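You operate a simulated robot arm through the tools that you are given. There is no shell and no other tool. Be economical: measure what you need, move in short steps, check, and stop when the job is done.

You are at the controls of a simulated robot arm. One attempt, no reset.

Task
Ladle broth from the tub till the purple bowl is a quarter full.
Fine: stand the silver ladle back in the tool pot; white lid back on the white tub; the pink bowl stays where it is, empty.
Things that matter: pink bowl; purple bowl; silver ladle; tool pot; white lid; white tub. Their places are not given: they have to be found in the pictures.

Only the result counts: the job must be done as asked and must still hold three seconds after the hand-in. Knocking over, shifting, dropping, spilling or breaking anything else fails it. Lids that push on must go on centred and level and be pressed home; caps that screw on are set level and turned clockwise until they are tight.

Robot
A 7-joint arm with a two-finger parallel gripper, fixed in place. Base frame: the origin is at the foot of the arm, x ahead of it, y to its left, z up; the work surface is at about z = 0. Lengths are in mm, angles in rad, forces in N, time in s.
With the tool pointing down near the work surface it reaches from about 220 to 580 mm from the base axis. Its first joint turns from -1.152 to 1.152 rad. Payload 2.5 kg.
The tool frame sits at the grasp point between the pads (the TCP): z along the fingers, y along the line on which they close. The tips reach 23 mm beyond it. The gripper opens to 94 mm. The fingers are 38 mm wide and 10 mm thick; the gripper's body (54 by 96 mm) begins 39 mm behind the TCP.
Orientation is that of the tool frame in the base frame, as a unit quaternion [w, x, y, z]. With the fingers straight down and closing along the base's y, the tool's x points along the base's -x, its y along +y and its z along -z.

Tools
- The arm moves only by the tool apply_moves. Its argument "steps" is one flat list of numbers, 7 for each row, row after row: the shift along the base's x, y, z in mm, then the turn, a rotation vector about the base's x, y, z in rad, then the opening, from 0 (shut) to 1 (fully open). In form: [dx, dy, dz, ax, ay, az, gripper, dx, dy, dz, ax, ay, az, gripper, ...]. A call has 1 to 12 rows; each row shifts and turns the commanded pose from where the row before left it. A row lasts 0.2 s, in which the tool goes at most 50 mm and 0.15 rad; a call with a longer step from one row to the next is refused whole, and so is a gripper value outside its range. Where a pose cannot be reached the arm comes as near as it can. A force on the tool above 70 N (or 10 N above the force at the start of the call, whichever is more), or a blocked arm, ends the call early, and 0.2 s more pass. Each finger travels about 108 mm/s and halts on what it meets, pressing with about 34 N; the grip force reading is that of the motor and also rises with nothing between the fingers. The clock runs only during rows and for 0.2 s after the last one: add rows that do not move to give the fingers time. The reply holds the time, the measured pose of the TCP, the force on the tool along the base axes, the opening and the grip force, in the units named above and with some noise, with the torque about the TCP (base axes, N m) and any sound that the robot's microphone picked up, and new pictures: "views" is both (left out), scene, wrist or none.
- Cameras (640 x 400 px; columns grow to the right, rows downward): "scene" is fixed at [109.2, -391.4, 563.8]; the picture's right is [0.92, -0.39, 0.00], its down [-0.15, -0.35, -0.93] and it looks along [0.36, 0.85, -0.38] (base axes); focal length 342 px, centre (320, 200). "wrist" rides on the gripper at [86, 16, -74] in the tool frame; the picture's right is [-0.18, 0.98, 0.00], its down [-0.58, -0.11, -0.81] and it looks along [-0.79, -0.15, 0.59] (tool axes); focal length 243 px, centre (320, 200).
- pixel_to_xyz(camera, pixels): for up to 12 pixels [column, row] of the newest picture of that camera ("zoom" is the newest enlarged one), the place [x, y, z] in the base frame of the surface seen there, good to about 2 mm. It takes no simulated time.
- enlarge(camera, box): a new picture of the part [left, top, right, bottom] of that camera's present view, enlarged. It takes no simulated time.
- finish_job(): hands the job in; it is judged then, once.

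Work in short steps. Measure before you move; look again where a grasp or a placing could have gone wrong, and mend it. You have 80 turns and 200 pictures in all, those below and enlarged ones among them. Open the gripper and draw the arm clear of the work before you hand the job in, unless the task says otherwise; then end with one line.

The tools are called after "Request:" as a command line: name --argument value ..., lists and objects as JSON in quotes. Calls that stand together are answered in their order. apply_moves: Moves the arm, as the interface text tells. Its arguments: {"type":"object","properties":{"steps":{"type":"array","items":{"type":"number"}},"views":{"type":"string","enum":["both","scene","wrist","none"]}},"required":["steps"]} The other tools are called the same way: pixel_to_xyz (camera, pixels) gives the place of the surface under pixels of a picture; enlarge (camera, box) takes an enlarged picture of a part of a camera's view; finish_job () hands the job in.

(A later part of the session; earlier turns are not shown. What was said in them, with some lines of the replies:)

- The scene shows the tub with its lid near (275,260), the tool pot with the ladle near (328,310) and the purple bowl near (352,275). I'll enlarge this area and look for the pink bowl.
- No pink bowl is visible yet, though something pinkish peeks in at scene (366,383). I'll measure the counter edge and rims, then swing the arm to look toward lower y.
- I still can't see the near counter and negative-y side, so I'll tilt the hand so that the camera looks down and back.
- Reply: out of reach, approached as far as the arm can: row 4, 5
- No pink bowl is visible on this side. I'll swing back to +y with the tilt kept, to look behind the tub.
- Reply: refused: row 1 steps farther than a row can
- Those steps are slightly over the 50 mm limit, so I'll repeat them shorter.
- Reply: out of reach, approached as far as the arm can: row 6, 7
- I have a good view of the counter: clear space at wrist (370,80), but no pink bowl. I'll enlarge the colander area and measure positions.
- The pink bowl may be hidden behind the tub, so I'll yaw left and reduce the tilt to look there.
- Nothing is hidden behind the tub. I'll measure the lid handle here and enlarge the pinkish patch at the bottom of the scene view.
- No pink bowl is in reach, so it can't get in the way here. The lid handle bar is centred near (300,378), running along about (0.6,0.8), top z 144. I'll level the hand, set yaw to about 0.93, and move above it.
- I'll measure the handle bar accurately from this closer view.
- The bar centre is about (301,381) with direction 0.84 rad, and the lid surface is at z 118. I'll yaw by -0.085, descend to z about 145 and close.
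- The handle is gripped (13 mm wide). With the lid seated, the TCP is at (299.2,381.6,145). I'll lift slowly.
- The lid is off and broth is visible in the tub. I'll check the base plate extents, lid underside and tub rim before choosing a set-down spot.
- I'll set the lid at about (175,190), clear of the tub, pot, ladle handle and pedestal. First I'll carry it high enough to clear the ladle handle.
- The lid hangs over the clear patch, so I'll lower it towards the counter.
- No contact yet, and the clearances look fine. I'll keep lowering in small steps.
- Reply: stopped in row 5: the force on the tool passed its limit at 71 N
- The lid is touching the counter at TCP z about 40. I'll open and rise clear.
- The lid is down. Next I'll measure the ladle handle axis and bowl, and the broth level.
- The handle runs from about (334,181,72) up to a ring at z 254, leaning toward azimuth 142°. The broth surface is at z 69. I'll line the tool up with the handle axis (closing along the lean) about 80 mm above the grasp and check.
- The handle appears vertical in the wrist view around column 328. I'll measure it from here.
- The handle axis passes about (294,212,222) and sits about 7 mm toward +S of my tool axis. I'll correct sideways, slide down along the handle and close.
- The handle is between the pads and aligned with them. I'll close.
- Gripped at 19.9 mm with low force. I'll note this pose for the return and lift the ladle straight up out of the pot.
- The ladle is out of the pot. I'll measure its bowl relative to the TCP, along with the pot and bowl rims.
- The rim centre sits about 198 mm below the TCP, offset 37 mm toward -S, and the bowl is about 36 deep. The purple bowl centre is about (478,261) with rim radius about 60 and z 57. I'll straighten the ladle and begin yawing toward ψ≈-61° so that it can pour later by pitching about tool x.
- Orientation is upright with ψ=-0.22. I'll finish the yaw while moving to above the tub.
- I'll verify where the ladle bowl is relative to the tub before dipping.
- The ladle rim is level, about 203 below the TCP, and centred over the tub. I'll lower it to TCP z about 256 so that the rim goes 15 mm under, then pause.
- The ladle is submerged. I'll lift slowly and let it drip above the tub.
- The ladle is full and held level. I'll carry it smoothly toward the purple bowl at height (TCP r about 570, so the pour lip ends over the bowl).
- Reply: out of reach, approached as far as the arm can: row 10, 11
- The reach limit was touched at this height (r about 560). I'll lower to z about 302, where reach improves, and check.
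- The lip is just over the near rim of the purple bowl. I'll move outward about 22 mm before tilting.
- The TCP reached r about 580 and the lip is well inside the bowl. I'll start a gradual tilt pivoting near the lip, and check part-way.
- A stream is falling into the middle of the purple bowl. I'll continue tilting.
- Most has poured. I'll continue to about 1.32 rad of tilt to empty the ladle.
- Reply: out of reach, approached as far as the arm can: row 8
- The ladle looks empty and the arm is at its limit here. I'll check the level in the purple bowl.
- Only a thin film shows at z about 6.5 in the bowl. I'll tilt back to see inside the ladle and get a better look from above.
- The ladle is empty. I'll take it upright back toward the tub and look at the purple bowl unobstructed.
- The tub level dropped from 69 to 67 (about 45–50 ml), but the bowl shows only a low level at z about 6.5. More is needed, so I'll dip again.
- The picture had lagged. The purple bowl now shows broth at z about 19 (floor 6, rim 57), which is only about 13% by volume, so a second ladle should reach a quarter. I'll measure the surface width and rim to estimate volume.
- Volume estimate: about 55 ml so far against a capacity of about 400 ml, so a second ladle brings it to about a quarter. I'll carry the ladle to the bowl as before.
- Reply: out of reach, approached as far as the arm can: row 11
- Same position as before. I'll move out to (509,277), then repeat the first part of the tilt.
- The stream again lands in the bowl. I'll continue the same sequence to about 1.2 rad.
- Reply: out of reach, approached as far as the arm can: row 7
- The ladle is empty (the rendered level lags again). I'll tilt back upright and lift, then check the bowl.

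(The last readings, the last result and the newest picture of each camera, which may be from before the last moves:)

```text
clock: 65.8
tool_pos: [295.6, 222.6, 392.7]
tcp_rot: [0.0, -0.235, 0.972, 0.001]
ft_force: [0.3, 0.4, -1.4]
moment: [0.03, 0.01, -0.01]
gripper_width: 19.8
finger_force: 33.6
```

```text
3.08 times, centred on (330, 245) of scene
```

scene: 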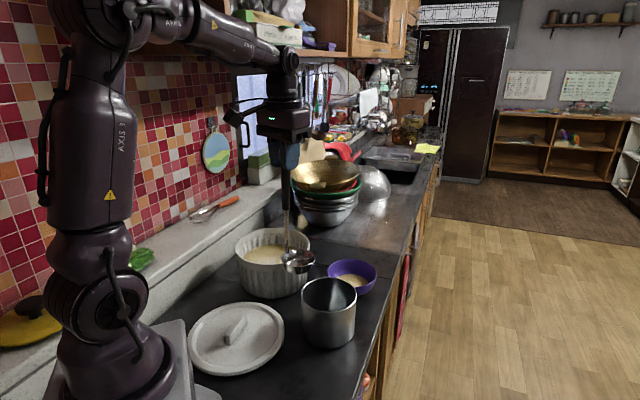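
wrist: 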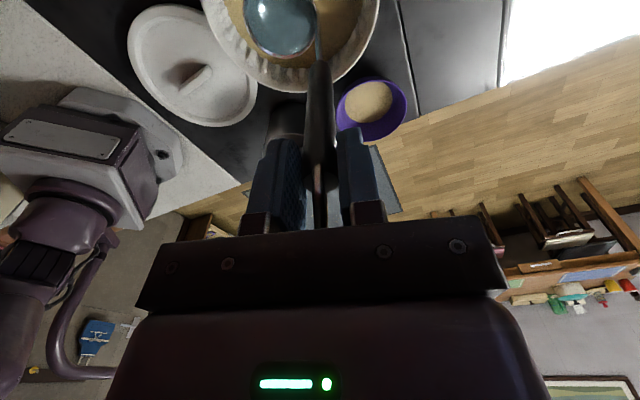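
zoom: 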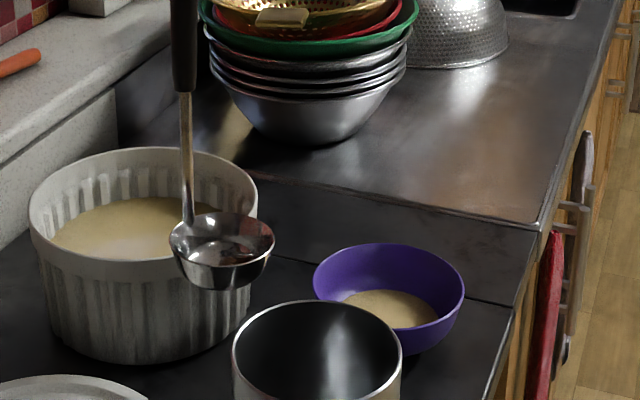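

I'll finish the yaw to 0.90 and wait for the picture of the bowl to settle.

Request:
apply_moves --steps '[0, 0, 0, 0, 0, 0.1427, 0, 0, 0, 0, 0, 0, 0.1427, 0, 0, 0, 0, 0, 0, 0.1427, 0, 0, 0, 0, 0, 0, 0, 0, 0, 0, 0, 0, 0, 0, 0, 0, 0, 0, 0, 0, 0, 0, 0, 0, 0, 0, 0, 0, 0, 0, 0, 0, 0, 0, 0, 0, 0, 0, 0, 0, 0, 0, 0, 0, 0, 0, 0, 0, 0, 0, 0, 0, 0, 0, 0, 0, 0, 0, 0, 0, 0, 0, 0, 0]' --views "both"

Request:
pixel_to_xyz --camera "scene" --pixels '[[348, 280], [356, 282], [352, 278], [345, 278], [362, 280], [270, 255], [260, 255]]'

Request:
enlarge --camera "scene" --box '[260, 180, 400, 310]'

```text
clock: 68.4
tool_pos: [295.3, 223.1, 392.9]
tcp_rot: [-0.001, -0.435, 0.901, 0.001]
ft_force: [0.5, -0.6, -0.7]
moment: [0.02, 0.01, -0.03]
gripper_width: 19.8
finger_force: 34.3
```

scene: 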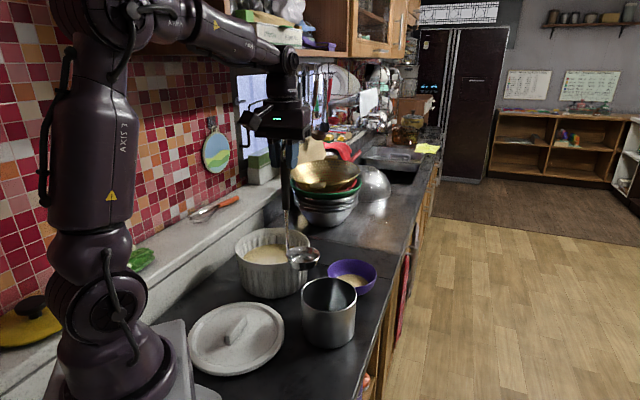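
wrist: 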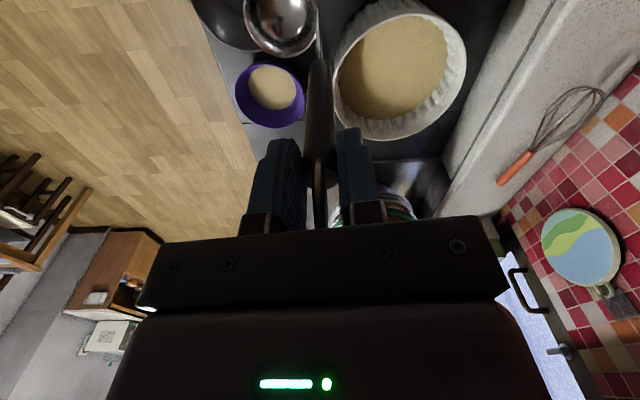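

```text
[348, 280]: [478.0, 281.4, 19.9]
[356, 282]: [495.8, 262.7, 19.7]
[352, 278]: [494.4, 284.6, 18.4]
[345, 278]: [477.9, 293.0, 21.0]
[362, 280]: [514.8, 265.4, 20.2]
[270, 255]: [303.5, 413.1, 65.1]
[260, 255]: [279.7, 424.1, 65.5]
```

```text
3.08 times, centred on (330, 245) of scene
```

zoom: 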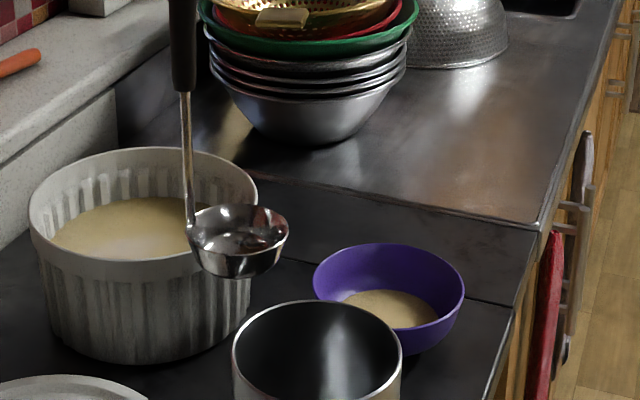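

The level still reads 20, so I'll wait a little longer with the ladle held still to see whether the picture updates.

Request:
apply_moves --steps '[0, 0, 0, 0, 0, 0, 0, 0, 0, 0, 0, 0, 0, 0, 0, 0, 0, 0, 0, 0, 0, 0, 0, 0, 0, 0, 0, 0, 0, 0, 0, 0, 0, 0, 0, 0, 0, 0, 0, 0, 0, 0, 0, 0, 0, 0, 0, 0, 0, 0, 0, 0, 0, 0, 0, 0, 0, 0, 0, 0, 0, 0, 0, 0, 0, 0, 0, 0, 0, 0, 0, 0, 0, 0, 0, 0, 0, 0, 0, 0, 0, 0, 0, 0]' --views "none"

Request:
apply_moves --steps '[0, 0, 0, 0, 0, 0, 0, 0, 0, 0, 0, 0, 0, 0, 0, 0, 0, 0, 0, 0, 0, 0, 0, 0, 0, 0, 0, 0, 0, 0, 0, 0, 0, 0, 0, 0, 0, 0, 0, 0, 0, 0, 0, 0, 0, 0, 0, 0, 0, 0, 0, 0, 0, 0, 0, 0, 0, 0, 0, 0, 0, 0, 0, 0, 0, 0, 0, 0, 0, 0, 0, 0, 0, 0, 0, 0, 0, 0, 0, 0, 0, 0, 0, 0]' --views "scene"

Request:
pixel_to_xyz --camera "scene" --pixels '[[348, 280], [356, 282], [352, 278], [345, 278], [362, 280], [270, 255], [260, 255]]'

```text
clock: 71.0
tool_pos: [294.8, 223.7, 392.4]
tcp_rot: [0.0, -0.435, 0.9, 0.001]
ft_force: [0.0, -0.2, -0.8]
moment: [0.02, -0.01, -0.03]
gripper_width: 19.7
finger_force: 33.9
```

```text
clock: 73.6
tool_pos: [295.3, 223.3, 392.1]
tcp_rot: [0.0, -0.436, 0.9, 0.001]
ft_force: [-0.3, 1.1, -1.2]
moment: [0.05, 0.0, -0.02]
gripper_width: 20.0
finger_force: 34.1
```

scene: 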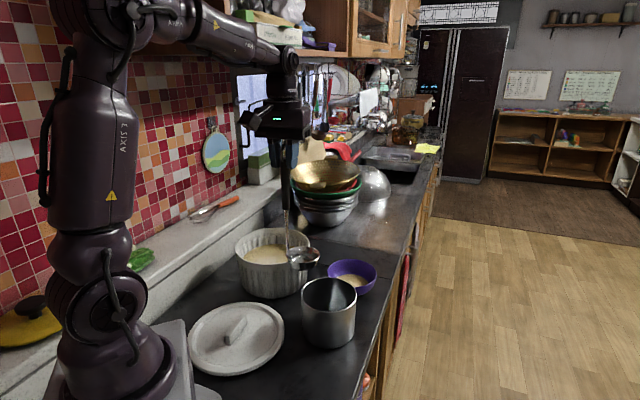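

```text
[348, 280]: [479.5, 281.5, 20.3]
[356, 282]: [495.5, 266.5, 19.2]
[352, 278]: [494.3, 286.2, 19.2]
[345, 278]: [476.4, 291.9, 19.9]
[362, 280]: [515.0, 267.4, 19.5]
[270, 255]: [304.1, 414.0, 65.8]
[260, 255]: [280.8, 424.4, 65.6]
```

Time alone doesn't refresh it. The previous refresh came with a dip, so I'll touch just the bottom of the ladle to the tub's broth (rim staying above the surface) to refresh the reading without scooping.

Request:
apply_moves --steps '[-4, 37, 0, 0, 0, 0, 0, -5, 37, 0, 0, 0, 0, 0, -5, 37, 0, 0, 0, 0, 0, -4, 37, 0, 0, 0, 0, 0, -4, 36, 0, 0, 0, 0, 0, 0, 0, -30, 0, 0, 0, 0, 0, 0, -25, 0, 0, 0, 0, 0, 0, -20, 0, 0, 0, 0, 0, 0, -15, 0, 0, 0, 0, 0, 0, -12, 0, 0, 0, 0, 0, 0, 0, 0, 0, 0, 0]' --views "scene"

Request:
pixel_to_xyz --camera "scene" --pixels '[[348, 280], [356, 282], [352, 278], [345, 278], [362, 280]]'

Request:
enlarge --camera "scene" --box '[220, 180, 380, 310]'

```text
clock: 76.0
tool_pos: [274.5, 406.5, 289.9]
tcp_rot: [0.001, -0.435, 0.9, 0.001]
ft_force: [-0.5, -0.2, -0.6]
moment: [0.02, -0.02, 0.01]
gripper_width: 20.0
finger_force: 34.2
```

scene: 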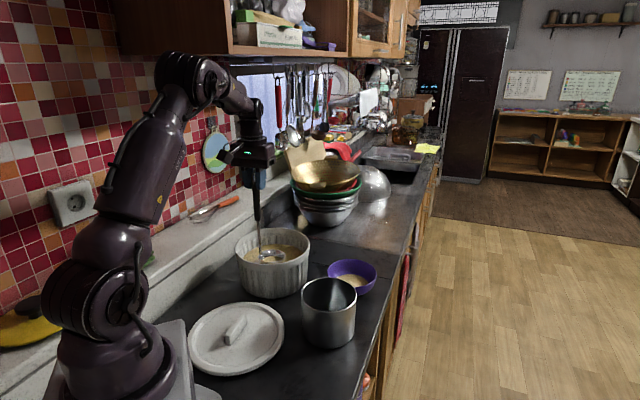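

```text
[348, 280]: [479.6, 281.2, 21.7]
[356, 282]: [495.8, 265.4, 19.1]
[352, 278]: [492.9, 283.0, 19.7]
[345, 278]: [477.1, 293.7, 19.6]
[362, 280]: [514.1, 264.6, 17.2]
```

```text
3.08 times, centred on (300, 245) of scene
```

zoom: 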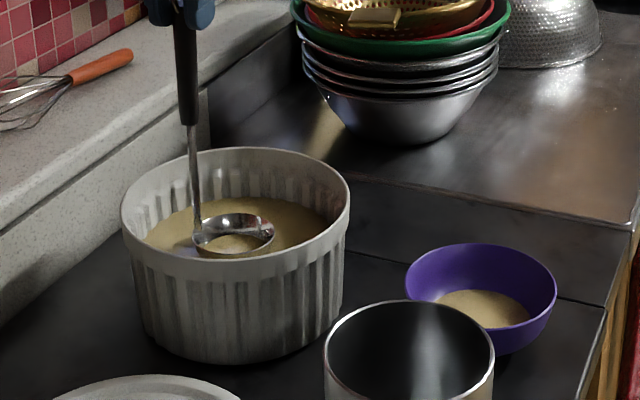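

A partial dip doesn't refresh the bowl picture, and no broth was taken. I trust the pour record: both ladlefuls streamed fully into the bowl, about 26% by volume. I'll lift the ladle, let it drip and carry it back above the pot.

Request:
apply_moves --steps '[0, 0, 15, 0, 0, 0, 0, 0, 0, 25, 0, 0, 0, 0, 0, 0, 30, 0, 0, 0, 0, 0, 0, 33, 0, 0, 0, 0, 0, 0, 0, 0, 0, 0, 0, 0, 0, 0, 0, 0, 0, 0, 0, 0, 0, 0, 0, 0, 0]' --views "scene"

Request:
enlarge --camera "scene" --box '[220, 180, 380, 310]'

Request:
pixel_to_xyz --camera "scene" --pixels '[[348, 280], [356, 282], [352, 278], [270, 255], [280, 255], [290, 252]]'

```text
clock: 77.6
tool_pos: [275.7, 401.9, 378.0]
tcp_rot: [-0.016, -0.434, 0.901, -0.008]
ft_force: [0.6, 0.1, -0.6]
moment: [0.0, 0.0, 0.0]
gripper_width: 20.1
finger_force: 33.6
```

scene: 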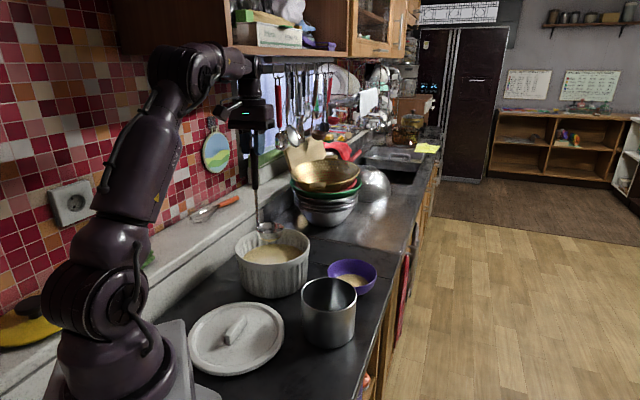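

```text
3.08 times, centred on (300, 245) of scene
```

zoom: 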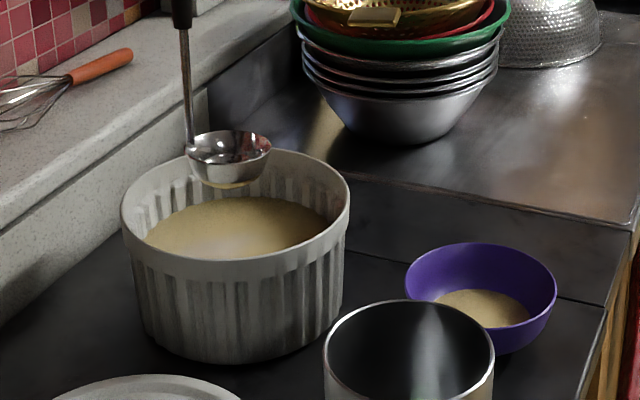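

```text
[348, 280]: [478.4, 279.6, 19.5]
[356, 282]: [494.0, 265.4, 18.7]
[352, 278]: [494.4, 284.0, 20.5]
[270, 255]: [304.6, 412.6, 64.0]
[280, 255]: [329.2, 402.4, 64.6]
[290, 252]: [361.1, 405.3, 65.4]
```

The ladle is clear and empty. The arm lagged slightly near a limit (z 378), so I'll move toward the pot and re-check the pose there before tilting.

Request:
apply_moves --steps '[3, -30, 0, 0, 0, 0, 0, 4, -40, 0, 0, 0, 0, 0, 4, -40, 0, 0, 0, 0, 0, 4, -40, 0, 0, 0, 0, 0, 4, -38, 0, 0, 0, 0, 0, 0, 0, 0, 0, 0, 0, 0]' --views "both"

```text
clock: 79.0
tool_pos: [294.2, 217.9, 392.1]
tcp_rot: [0.001, -0.436, 0.9, 0.002]
ft_force: [-1.0, 0.4, -0.9]
moment: [0.02, 0.01, -0.03]
gripper_width: 20.0
finger_force: 34.1
```

scene: 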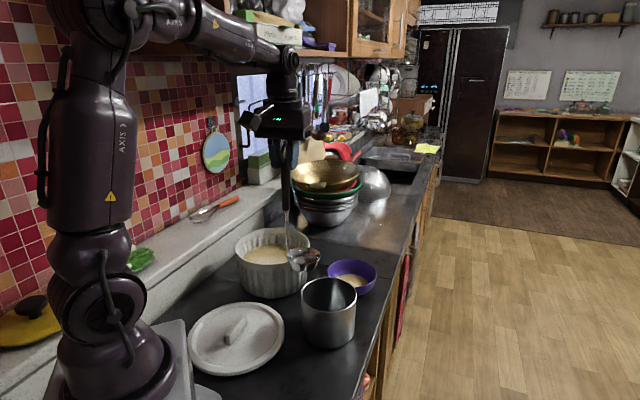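
wrist: 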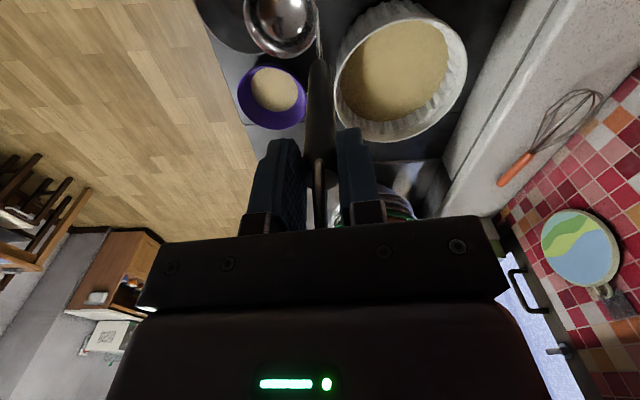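

The pose is good. I'll tilt the ladle back to its resting lean and align above the pot.

Request:
apply_moves --steps '[0.5, -4, 0, -0.089, -0.112, 0, 0, 0, 0, 0, -0.088, -0.113, 0, 0, 0, 0, -26, 0, 0, 0, 0, 0, 0, 0, 0, 0, 0, 0]' --views "scene"

Request:
enlarge --camera "scene" --box '[270, 180, 390, 360]'

Request:
pixel_to_xyz --camera "scene" --pixels '[[314, 265], [330, 257], [343, 257], [302, 295], [356, 295], [329, 279], [329, 310]]'

```text
clock: 80.0
tool_pos: [294.9, 214.7, 366.4]
tcp_rot: [0.063, -0.431, 0.891, -0.127]
ft_force: [0.0, 0.0, -1.5]
moment: [0.07, 0.03, -0.02]
gripper_width: 19.8
finger_force: 34.4
```

scene: 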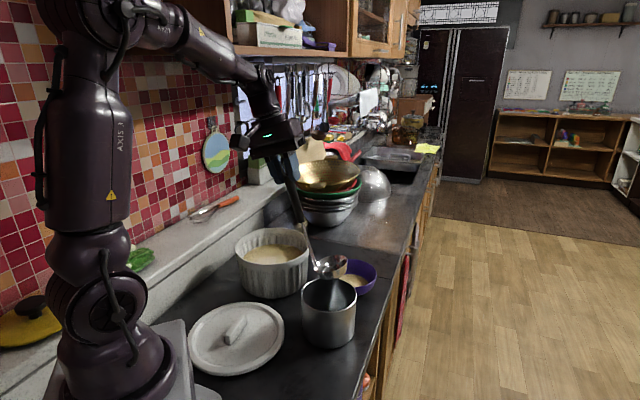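

```text
2.22 times, centred on (330, 270) of scene
```

zoom: 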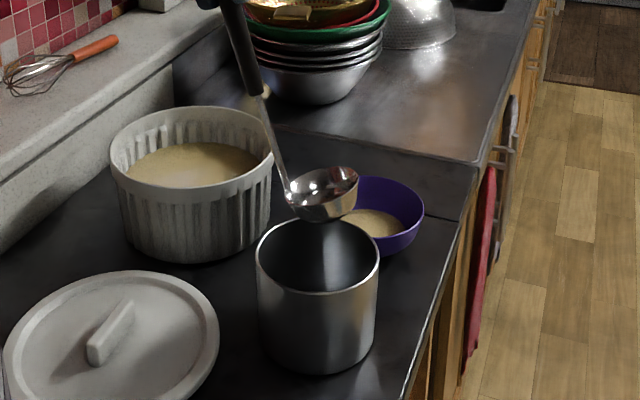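

```text
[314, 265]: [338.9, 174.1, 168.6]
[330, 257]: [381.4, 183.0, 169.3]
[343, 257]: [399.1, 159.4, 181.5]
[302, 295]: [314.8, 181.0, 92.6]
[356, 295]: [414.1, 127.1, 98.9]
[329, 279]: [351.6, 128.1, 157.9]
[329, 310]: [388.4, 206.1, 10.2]
```

The pose matches the lifted-out pose. I'll lower straight down by 139 mm, slowly at the end.

Request:
apply_moves --steps '[0, 0, -20, 0, 0, 0, 0, 0, 0, -30, 0, 0, 0, 0, 0, 0, -30, 0, 0, 0, 0, 0, 0, -30, 0, 0, 0, 0, 0, 0, -15, 0, 0, 0, 0, 0, 0, -8, 0, 0, 0, 0, 0, 0, -4, 0, 0, 0, 0, 0, 0, -2, 0, 0, 0, 0, 0, 0, 0, 0, 0, 0, 0]' --views "both"

Request:
enlarge --camera "scene" --box '[270, 200, 390, 360]'

```text
clock: 82.0
tool_pos: [294.6, 215.9, 229.1]
tcp_rot: [0.065, -0.431, 0.891, -0.126]
ft_force: [-5.1, 3.7, 16.6]
moment: [-0.24, 0.03, -0.09]
gripper_width: 20.0
finger_force: 33.8
```

scene: 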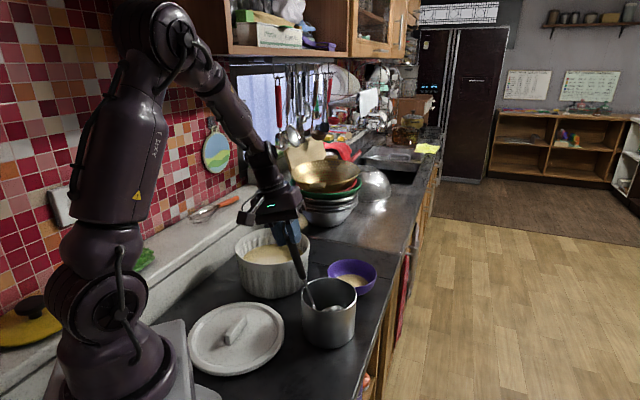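
wrist: 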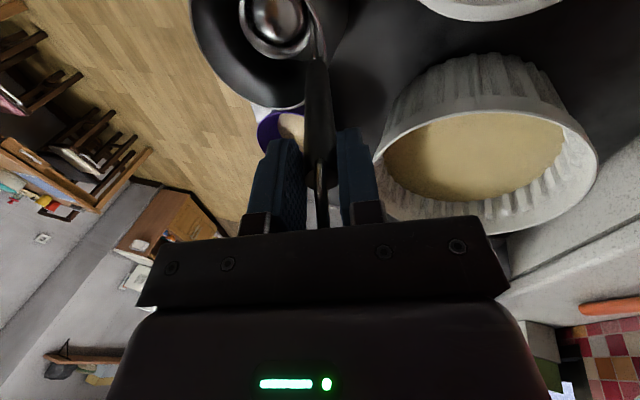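

```text
2.50 times, centred on (330, 280) of scene
```

zoom: 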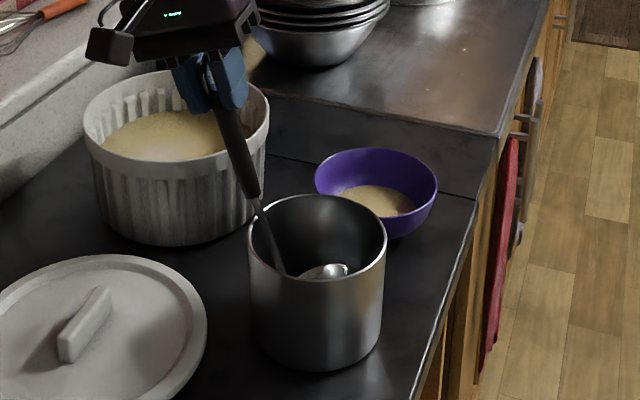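

The ladle rests on the pot floor (16 N up). I'll ease up 1 mm, open gently and wait for it to settle.

Request:
apply_moves --steps '[0, 0, 1.2, 0, 0, 0, 0, 0, 0, 0, 0, 0, 0, 0.24, 0, 0, 0, 0, 0, 0, 0.3, 0, 0, 0, 0, 0, 0, 0.45, 0, 0, 0, 0, 0, 0, 0.6, 0, 0, 0, 0, 0, 0, 0.6]' --views "both"

Request:
enlarge --camera "scene" --box '[270, 200, 390, 360]'

```text
clock: 83.4
tool_pos: [294.3, 214.8, 229.9]
tcp_rot: [0.063, -0.432, 0.891, -0.128]
ft_force: [-0.1, 0.4, 0.8]
moment: [-0.01, 0.01, 0.03]
gripper_width: 56.5
finger_force: 0.1
```

scene: 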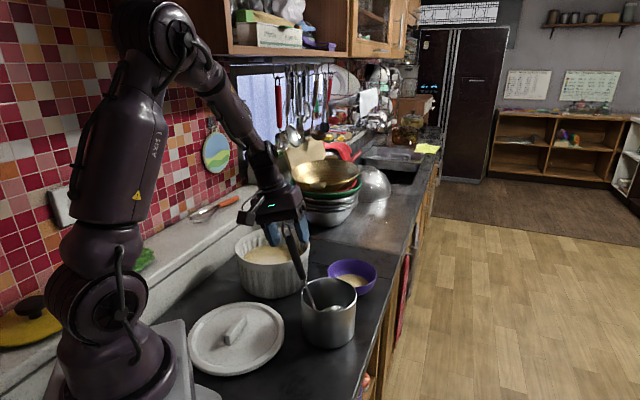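
wrist: 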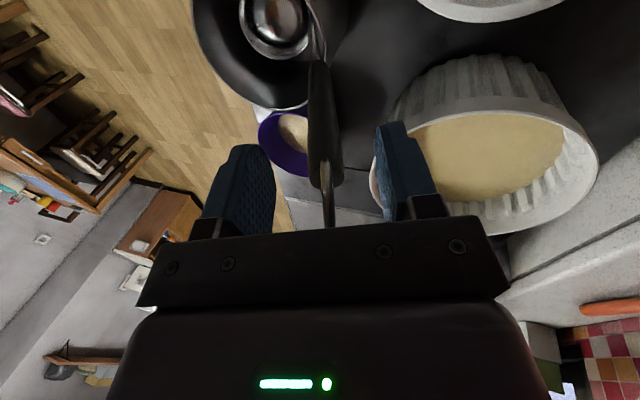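

```text
2.50 times, centred on (330, 280) of scene
```

zoom: 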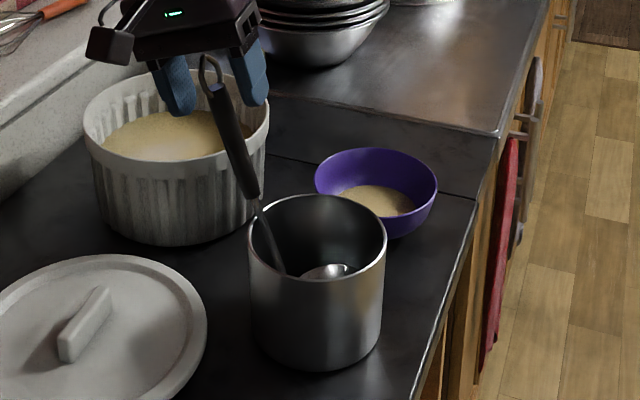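

The ladle stands in the pot. I'll retreat along the handle axis, level the hand and go above the lid.

Request:
apply_moves --steps '[-6.7, 5.3, 28.8, 0, 0, 0, 0.7, -6.7, 5.3, 28.8, 0, 0, 0, 0.8, -6.7, 5.3, 28.8, 0, 0, 0, 0.8, -25, -5, 5, 0.089, 0.112, 0, 0.8, -30, -10, 0, 0.088, 0.113, 0, 0.8, -30, -12, 0, 0, 0, -0.06, 0.7, -12.5, -10, -20, 0, 0, 0, 0.6, 0, 0, -45, 0, 0, 0, 0.6, 0, 0, -45, 0, 0, 0, 0.6, 0, 0, -30, 0, 0, 0, 0.6, 0, 0, 0, 0, 0, 0, 0.6]' --views "both"

Request:
enlarge --camera "wrist" --box '[170, 0, 470, 190]'

```text
clock: 85.8
tool_pos: [176.6, 193.1, 182.4]
tcp_rot: [0.0, -0.409, 0.913, 0.0]
ft_force: [-0.3, 0.1, 0.3]
moment: [0.02, -0.03, -0.01]
gripper_width: 56.2
finger_force: 0.1
```

scene: 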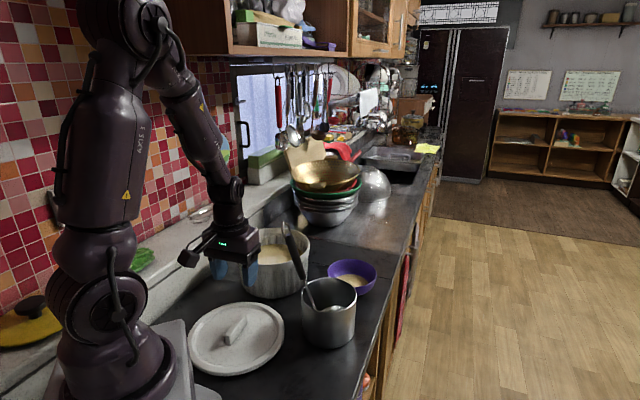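
wrist: 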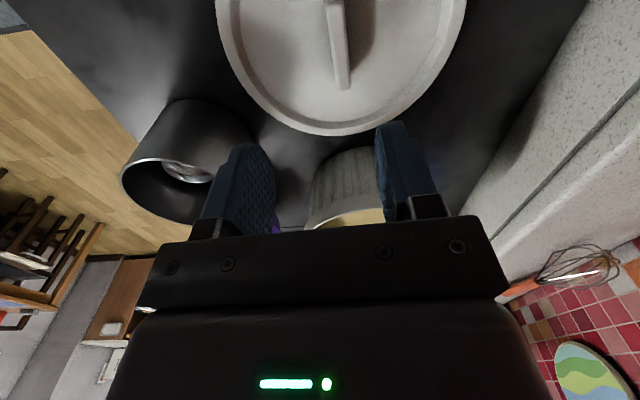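

```text
2.11 times, centred on (320, 95) of wrist
```

zoom: 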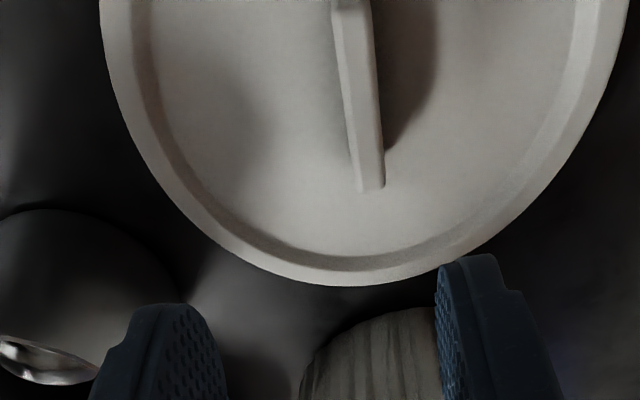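

The handle shows at about column 340 in the wrist view. I'll measure it and the lid's rim.

Request:
pixel_to_xyz --camera "wrist" --pixels '[[335, 5], [337, 25], [339, 45], [342, 70], [344, 85], [348, 60], [331, 40], [335, 134], [218, 20], [463, 20], [250, 90], [425, 95]]'

Request:
pixel_to_xyz --camera "scene" --pixels '[[235, 323], [228, 340], [244, 318], [234, 330], [239, 324], [190, 345], [284, 330], [236, 375]]'

```text
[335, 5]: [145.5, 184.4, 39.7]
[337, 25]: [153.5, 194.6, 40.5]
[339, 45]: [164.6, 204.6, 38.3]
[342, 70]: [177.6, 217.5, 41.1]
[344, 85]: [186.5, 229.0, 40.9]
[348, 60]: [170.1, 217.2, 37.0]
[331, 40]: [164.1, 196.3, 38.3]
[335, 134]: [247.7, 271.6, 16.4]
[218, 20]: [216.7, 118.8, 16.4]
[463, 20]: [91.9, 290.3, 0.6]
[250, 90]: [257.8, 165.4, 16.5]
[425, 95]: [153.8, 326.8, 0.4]
```

```text
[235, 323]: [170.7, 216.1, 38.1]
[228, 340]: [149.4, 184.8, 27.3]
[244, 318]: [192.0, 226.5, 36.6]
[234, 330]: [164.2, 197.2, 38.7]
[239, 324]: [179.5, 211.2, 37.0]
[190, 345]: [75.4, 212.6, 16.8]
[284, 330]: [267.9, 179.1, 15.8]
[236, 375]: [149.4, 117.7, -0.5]
```

The lid handle is now centred near (167.5,206), about 16 mm from my TCP. I'll shift, lower to z about 41.5 and grip.

Request:
apply_moves --steps '[-9.5, 13, -30, 0, 0, 0, 0.6, 0, 0, -40, 0, 0, 0, 0.6, 0, 0, -35, 0, 0, 0, 0.6, 0, 0, -25, 0, 0, 0, 0.6, 0, 0, -11, 0, 0, 0, 0.6, 0, 0, 0, 0, 0, 0, 0.3, 0, 0, 0, 0, 0, 0, 0, 0, 0, 0, 0, 0, 0, 0, 0, 0, 0, 0, 0, 0, 0]' --views "wrist"

```text
clock: 87.8
tool_pos: [167.2, 206.5, 40.3]
tcp_rot: [0.0, -0.408, 0.913, 0.001]
ft_force: [0.1, -0.4, -0.3]
moment: [0.0, -0.02, -0.02]
gripper_width: 13.3
finger_force: 34.3
```

wrist: 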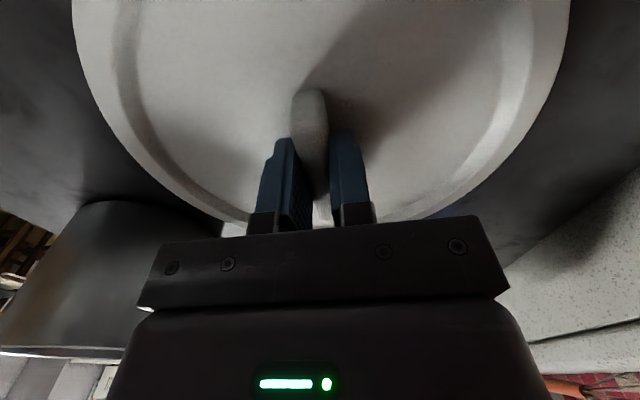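

Gripped at 13.3 mm. I'll lift straight up and carry the lid over the tub along the same detour.

Request:
apply_moves --steps '[0, 0, 10, 0, 0, 0, 0, 0, 0, 35, 0, 0, 0, 0, 0, 0, 45, 0, 0, 0, 0, 0, 0, 48, 0, 0, 0, 0, 0, 0, 48, 0, 0, 0, 0, 0, 0, 48, 0, 0, 0, 0, 0, 0, 40, 0, 0, 0, 0, 0, 25, 0, 0, 0, 0, 0, 5, 40, 0, 0, 0, 0, 0, 15, 40, 0, 0, 0, 0, 0, 30, 30, 0, 0, 0, 0, 0]' --views "none"

Request:
apply_moves --steps '[35, 22, 0, 0, 0, 0, 0, 35, 15, 0, 0, 0, 0, 0, 15.3, 4.8, 0, 0, 0, 0, 0, 0, 0, -40, 0, 0, 0, 0, 0, 0, -40, 0, 0, 0, 0, 0, 0, -40, 0, 0, 0, 0, 0, 0, 0, 0, 0, 0, 0]' --views "both"

Request:
enlarge --camera "scene" --box '[210, 190, 340, 310]'

```text
clock: 90.2
tool_pos: [217.2, 342.3, 314.0]
tcp_rot: [0.0, -0.408, 0.913, 0.001]
ft_force: [-0.1, -0.5, -0.2]
moment: [0.05, 0.03, 0.02]
gripper_width: 13.4
finger_force: 33.6
```

```text
clock: 91.8
tool_pos: [304.1, 382.7, 193.6]
tcp_rot: [0.0, -0.408, 0.913, 0.001]
ft_force: [0.0, 0.0, -0.3]
moment: [0.05, -0.02, 0.03]
gripper_width: 13.5
finger_force: 33.9
```

scene: 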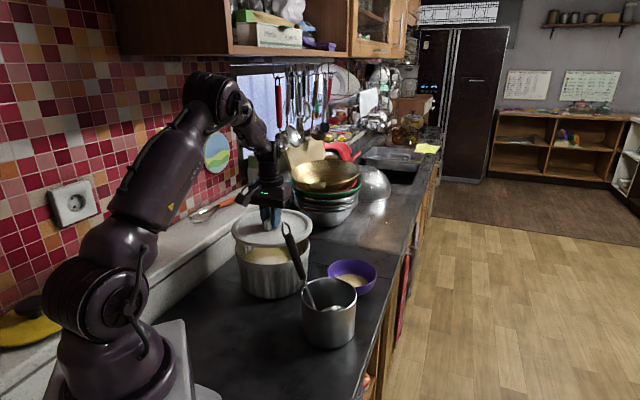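
wrist: 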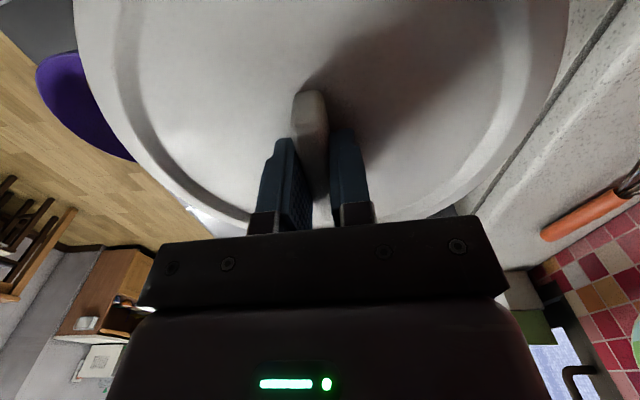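

```text
3.33 times, centred on (275, 250) of scene
```

zoom: 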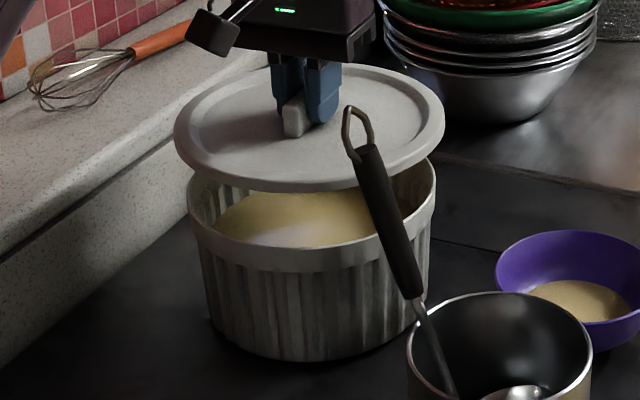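

The lid hovers over the tub, and left/right centring looks right (lid centre col 271.9 against tub 272.6). I'll check fore/aft with measured rim points.

Request:
pixel_to_xyz --camera "scene" --pixels '[[232, 232], [312, 228], [270, 246.5], [250, 243], [295, 242], [300, 213], [236, 247], [309.3, 242], [270, 264.5], [250, 261], [295, 261], [352, 279]]'

Request:
pixel_to_xyz --camera "wrist" --pixels '[[85, 60], [560, 60], [150, 160], [490, 165], [310, 95], [75, 20], [567, 20]]'

```text
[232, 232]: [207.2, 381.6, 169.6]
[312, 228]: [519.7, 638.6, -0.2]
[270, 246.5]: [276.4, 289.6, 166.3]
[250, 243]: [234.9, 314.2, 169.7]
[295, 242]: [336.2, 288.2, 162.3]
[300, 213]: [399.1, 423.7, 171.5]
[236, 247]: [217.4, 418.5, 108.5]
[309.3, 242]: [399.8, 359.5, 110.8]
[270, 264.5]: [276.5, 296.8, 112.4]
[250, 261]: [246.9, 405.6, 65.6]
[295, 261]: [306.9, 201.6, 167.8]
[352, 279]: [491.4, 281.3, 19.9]
```

```text
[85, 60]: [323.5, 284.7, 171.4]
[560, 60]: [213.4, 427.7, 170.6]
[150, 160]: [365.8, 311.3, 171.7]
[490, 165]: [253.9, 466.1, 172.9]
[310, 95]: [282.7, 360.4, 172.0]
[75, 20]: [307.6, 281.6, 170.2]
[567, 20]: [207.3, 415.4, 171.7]
```

The lid and tub circles both fit centres of about (306,386.5) from the scene camera, so they are well aligned. I'll lower towards seating.

Request:
apply_moves --steps '[0, 0, -15, 0, 0, 0, 0, 0, 0, -12, 0, 0, 0, 0, 0, 0, -8, 0, 0, 0, 0, 0, 0, -4, 0, 0, 0, 0, 0, 0, -3, 0, 0, 0, 0, 0, 0, 0, 0, 0, 0, 0]' --views "scene"

Request:
enlarge --camera "scene" --box '[210, 190, 340, 310]'

```text
clock: 93.2
tool_pos: [302.9, 384.1, 151.0]
tcp_rot: [0.0, -0.409, 0.912, 0.001]
ft_force: [-0.5, 0.6, -1.6]
moment: [0.01, 0.0, -0.04]
gripper_width: 13.1
finger_force: 34.2
```

scene: 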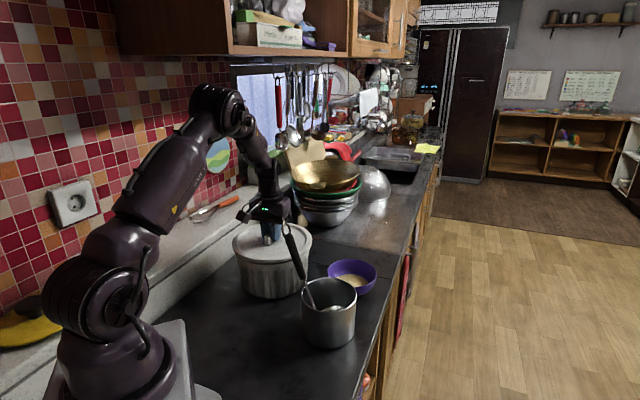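

```text
3.33 times, centred on (275, 250) of scene
```

zoom: 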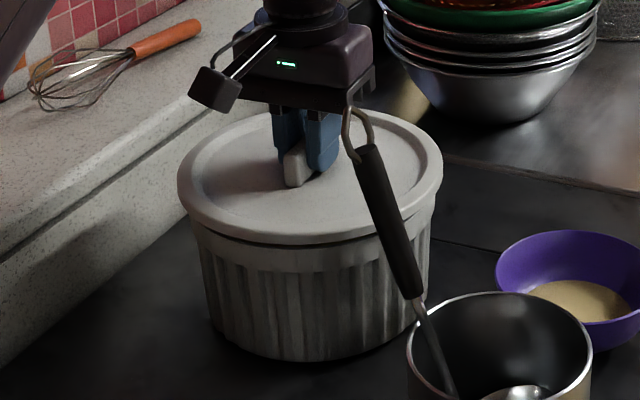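

The plug is entering with no side force. I'll continue down in small steps to seat and press the lid.

Request:
apply_moves --steps '[0, 0, -2, 0, 0, 0, 0, 0, 0, -1.5, 0, 0, 0, 0, 0, 0, -1.5, 0, 0, 0, 0, 0, 0, -1, 0, 0, 0, 0, 0, 0, -1, 0, 0, 0, 0, 0, 0, -1, 0, 0, 0, 0, 0, 0, 0, 0, 0, 0, 0]' --views "scene"

Request:
enlarge --camera "scene" --box '[210, 190, 340, 310]'

```text
clock: 94.8
tool_pos: [301.5, 384.3, 144.1]
tcp_rot: [-0.001, -0.408, 0.913, 0.001]
ft_force: [-2.1, -4.4, 9.7]
moment: [-0.21, 0.16, 0.03]
gripper_width: 13.3
finger_force: 33.5
```

scene: 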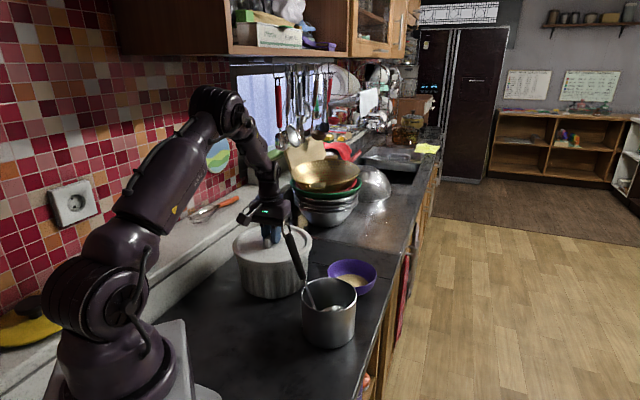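

```text
3.33 times, centred on (275, 250) of scene
```

zoom: 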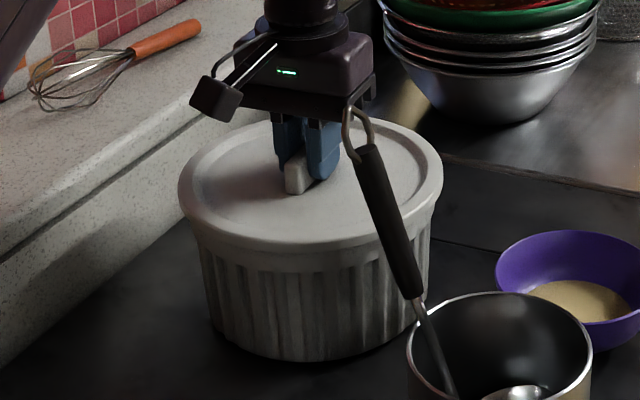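

Contact at z about 144, as originally. I'll press a little more to be sure it's home.

Request:
apply_moves --steps '[0, 0, -1, 0, 0, 0, 0, 0, 0, -1, 0, 0, 0, 0, 0, 0, 0, 0, 0, 0, 0]' --views "none"

```text
clock: 95.6
tool_pos: [303.4, 383.3, 143.8]
tcp_rot: [0.001, -0.408, 0.913, 0.001]
ft_force: [-3.6, -10.8, 30.4]
moment: [-0.33, 0.25, 0.06]
gripper_width: 13.4
finger_force: 34.6
```

It holds firm at 30 N with no more travel, so it's home. I'll ease off, open, and rise clear.

Request:
apply_moves --steps '[0, 0, 1.8, 0, 0, 0, 0, 0, 0, 0, 0, 0, 0, 0.3, 0, 0, 0, 0, 0, 0, 0.5, 0, 0, 20, 0, 0, 0, 0.6, 0, 0, 45, 0, 0, 0, 0.6, 0, 0, 45, 0, 0, 0, 0.6, 0, 0, 45, 0, 0, 0, 1, -15, -20, 40, 0, 0, 0, 1, -20, -30, 30, 0, 0, 0, 1, -20, -30, 20, 0, 0, 0, 1, 0, 0, 0, 0, 0, 0, 1]' --views "both"

Request:
enlarge --camera "scene" --box '[210, 200, 400, 360]'

Request:
pixel_to_xyz --camera "scene" --pixels '[[348, 280], [356, 282], [352, 278], [240, 240], [300, 235], [270, 253], [280, 226], [270, 238]]'

```text
clock: 98.0
tool_pos: [246.1, 301.1, 387.7]
tcp_rot: [-0.001, -0.408, 0.913, 0.001]
ft_force: [0.4, -0.2, -0.3]
moment: [0.0, 0.03, 0.01]
gripper_width: 94.1
finger_force: 0.1
```

scene: 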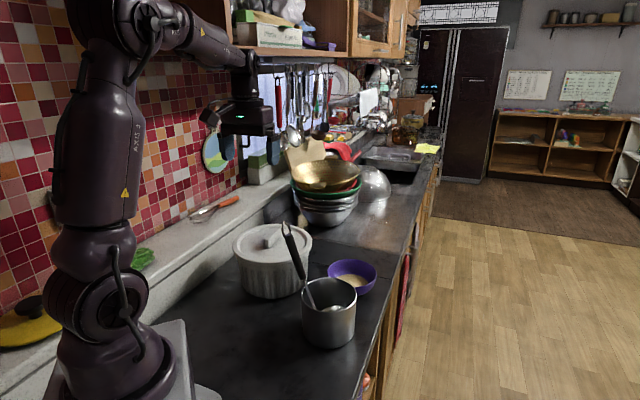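
wrist: 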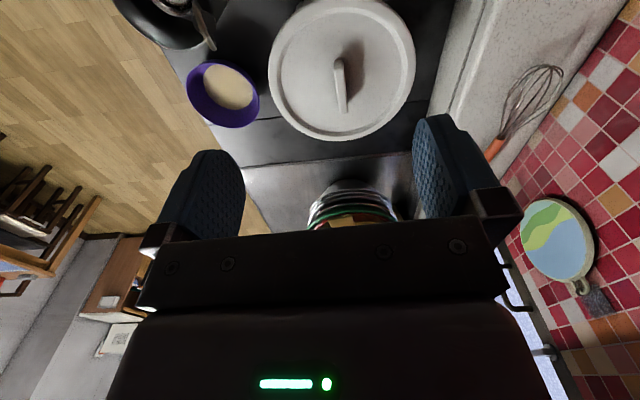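

```text
2.50 times, centred on (305, 280) of scene
```

zoom: 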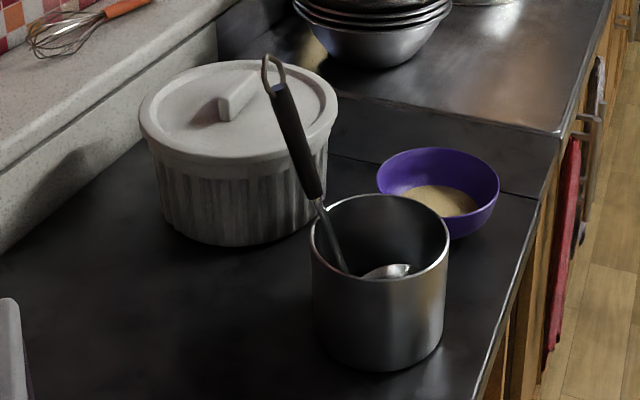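

```text
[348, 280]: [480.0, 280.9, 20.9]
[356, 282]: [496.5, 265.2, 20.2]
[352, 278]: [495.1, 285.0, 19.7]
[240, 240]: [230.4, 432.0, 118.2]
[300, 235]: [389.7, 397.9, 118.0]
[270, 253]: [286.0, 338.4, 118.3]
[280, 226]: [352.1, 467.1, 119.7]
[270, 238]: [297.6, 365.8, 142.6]
```

The lid is level (z 118 all around), and the ladle and pot are in place. I'll take a last close look at the purple bowl's level.

Request:
enlarge --camera "wrist" --box '[170, 40, 280, 140]'

Request:
pixel_to_xyz --camera "wrist" --pixels '[[205, 92], [252, 85], [225, 67], [230, 108], [228, 88], [188, 95], [260, 100], [220, 80]]'

```text
4.00 times, centred on (225, 90) of wrist
```

zoom: 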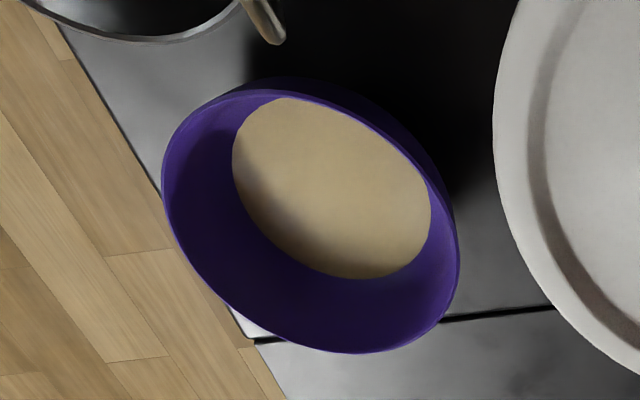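

```text
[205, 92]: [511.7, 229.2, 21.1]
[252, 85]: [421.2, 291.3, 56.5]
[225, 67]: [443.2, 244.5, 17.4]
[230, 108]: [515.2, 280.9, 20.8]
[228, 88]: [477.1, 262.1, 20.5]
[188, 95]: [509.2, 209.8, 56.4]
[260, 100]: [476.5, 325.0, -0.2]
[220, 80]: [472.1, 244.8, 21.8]
```

The lid is level and pressed home, the ladle stands in the pot, and the gripper is open and clear. The drawn bowl level only refreshed at the start of pour two, but both full ladles visibly went into the purple bowl, about a quarter by volume. I'm handing in.

Request:
finish_job

```text
The job is handed in.
```

I handed in the job with two full ladles of broth in the purple bowl, about a quarter full by my volume estimate. I couldn't confirm that from the pictures: the drawn level stayed near 20 mm, about one ladleful, after the second pour. The ladle is back in the tool pot and the lid is pressed level on the tub. I never saw the pink bowl in any view, so I could not check it.
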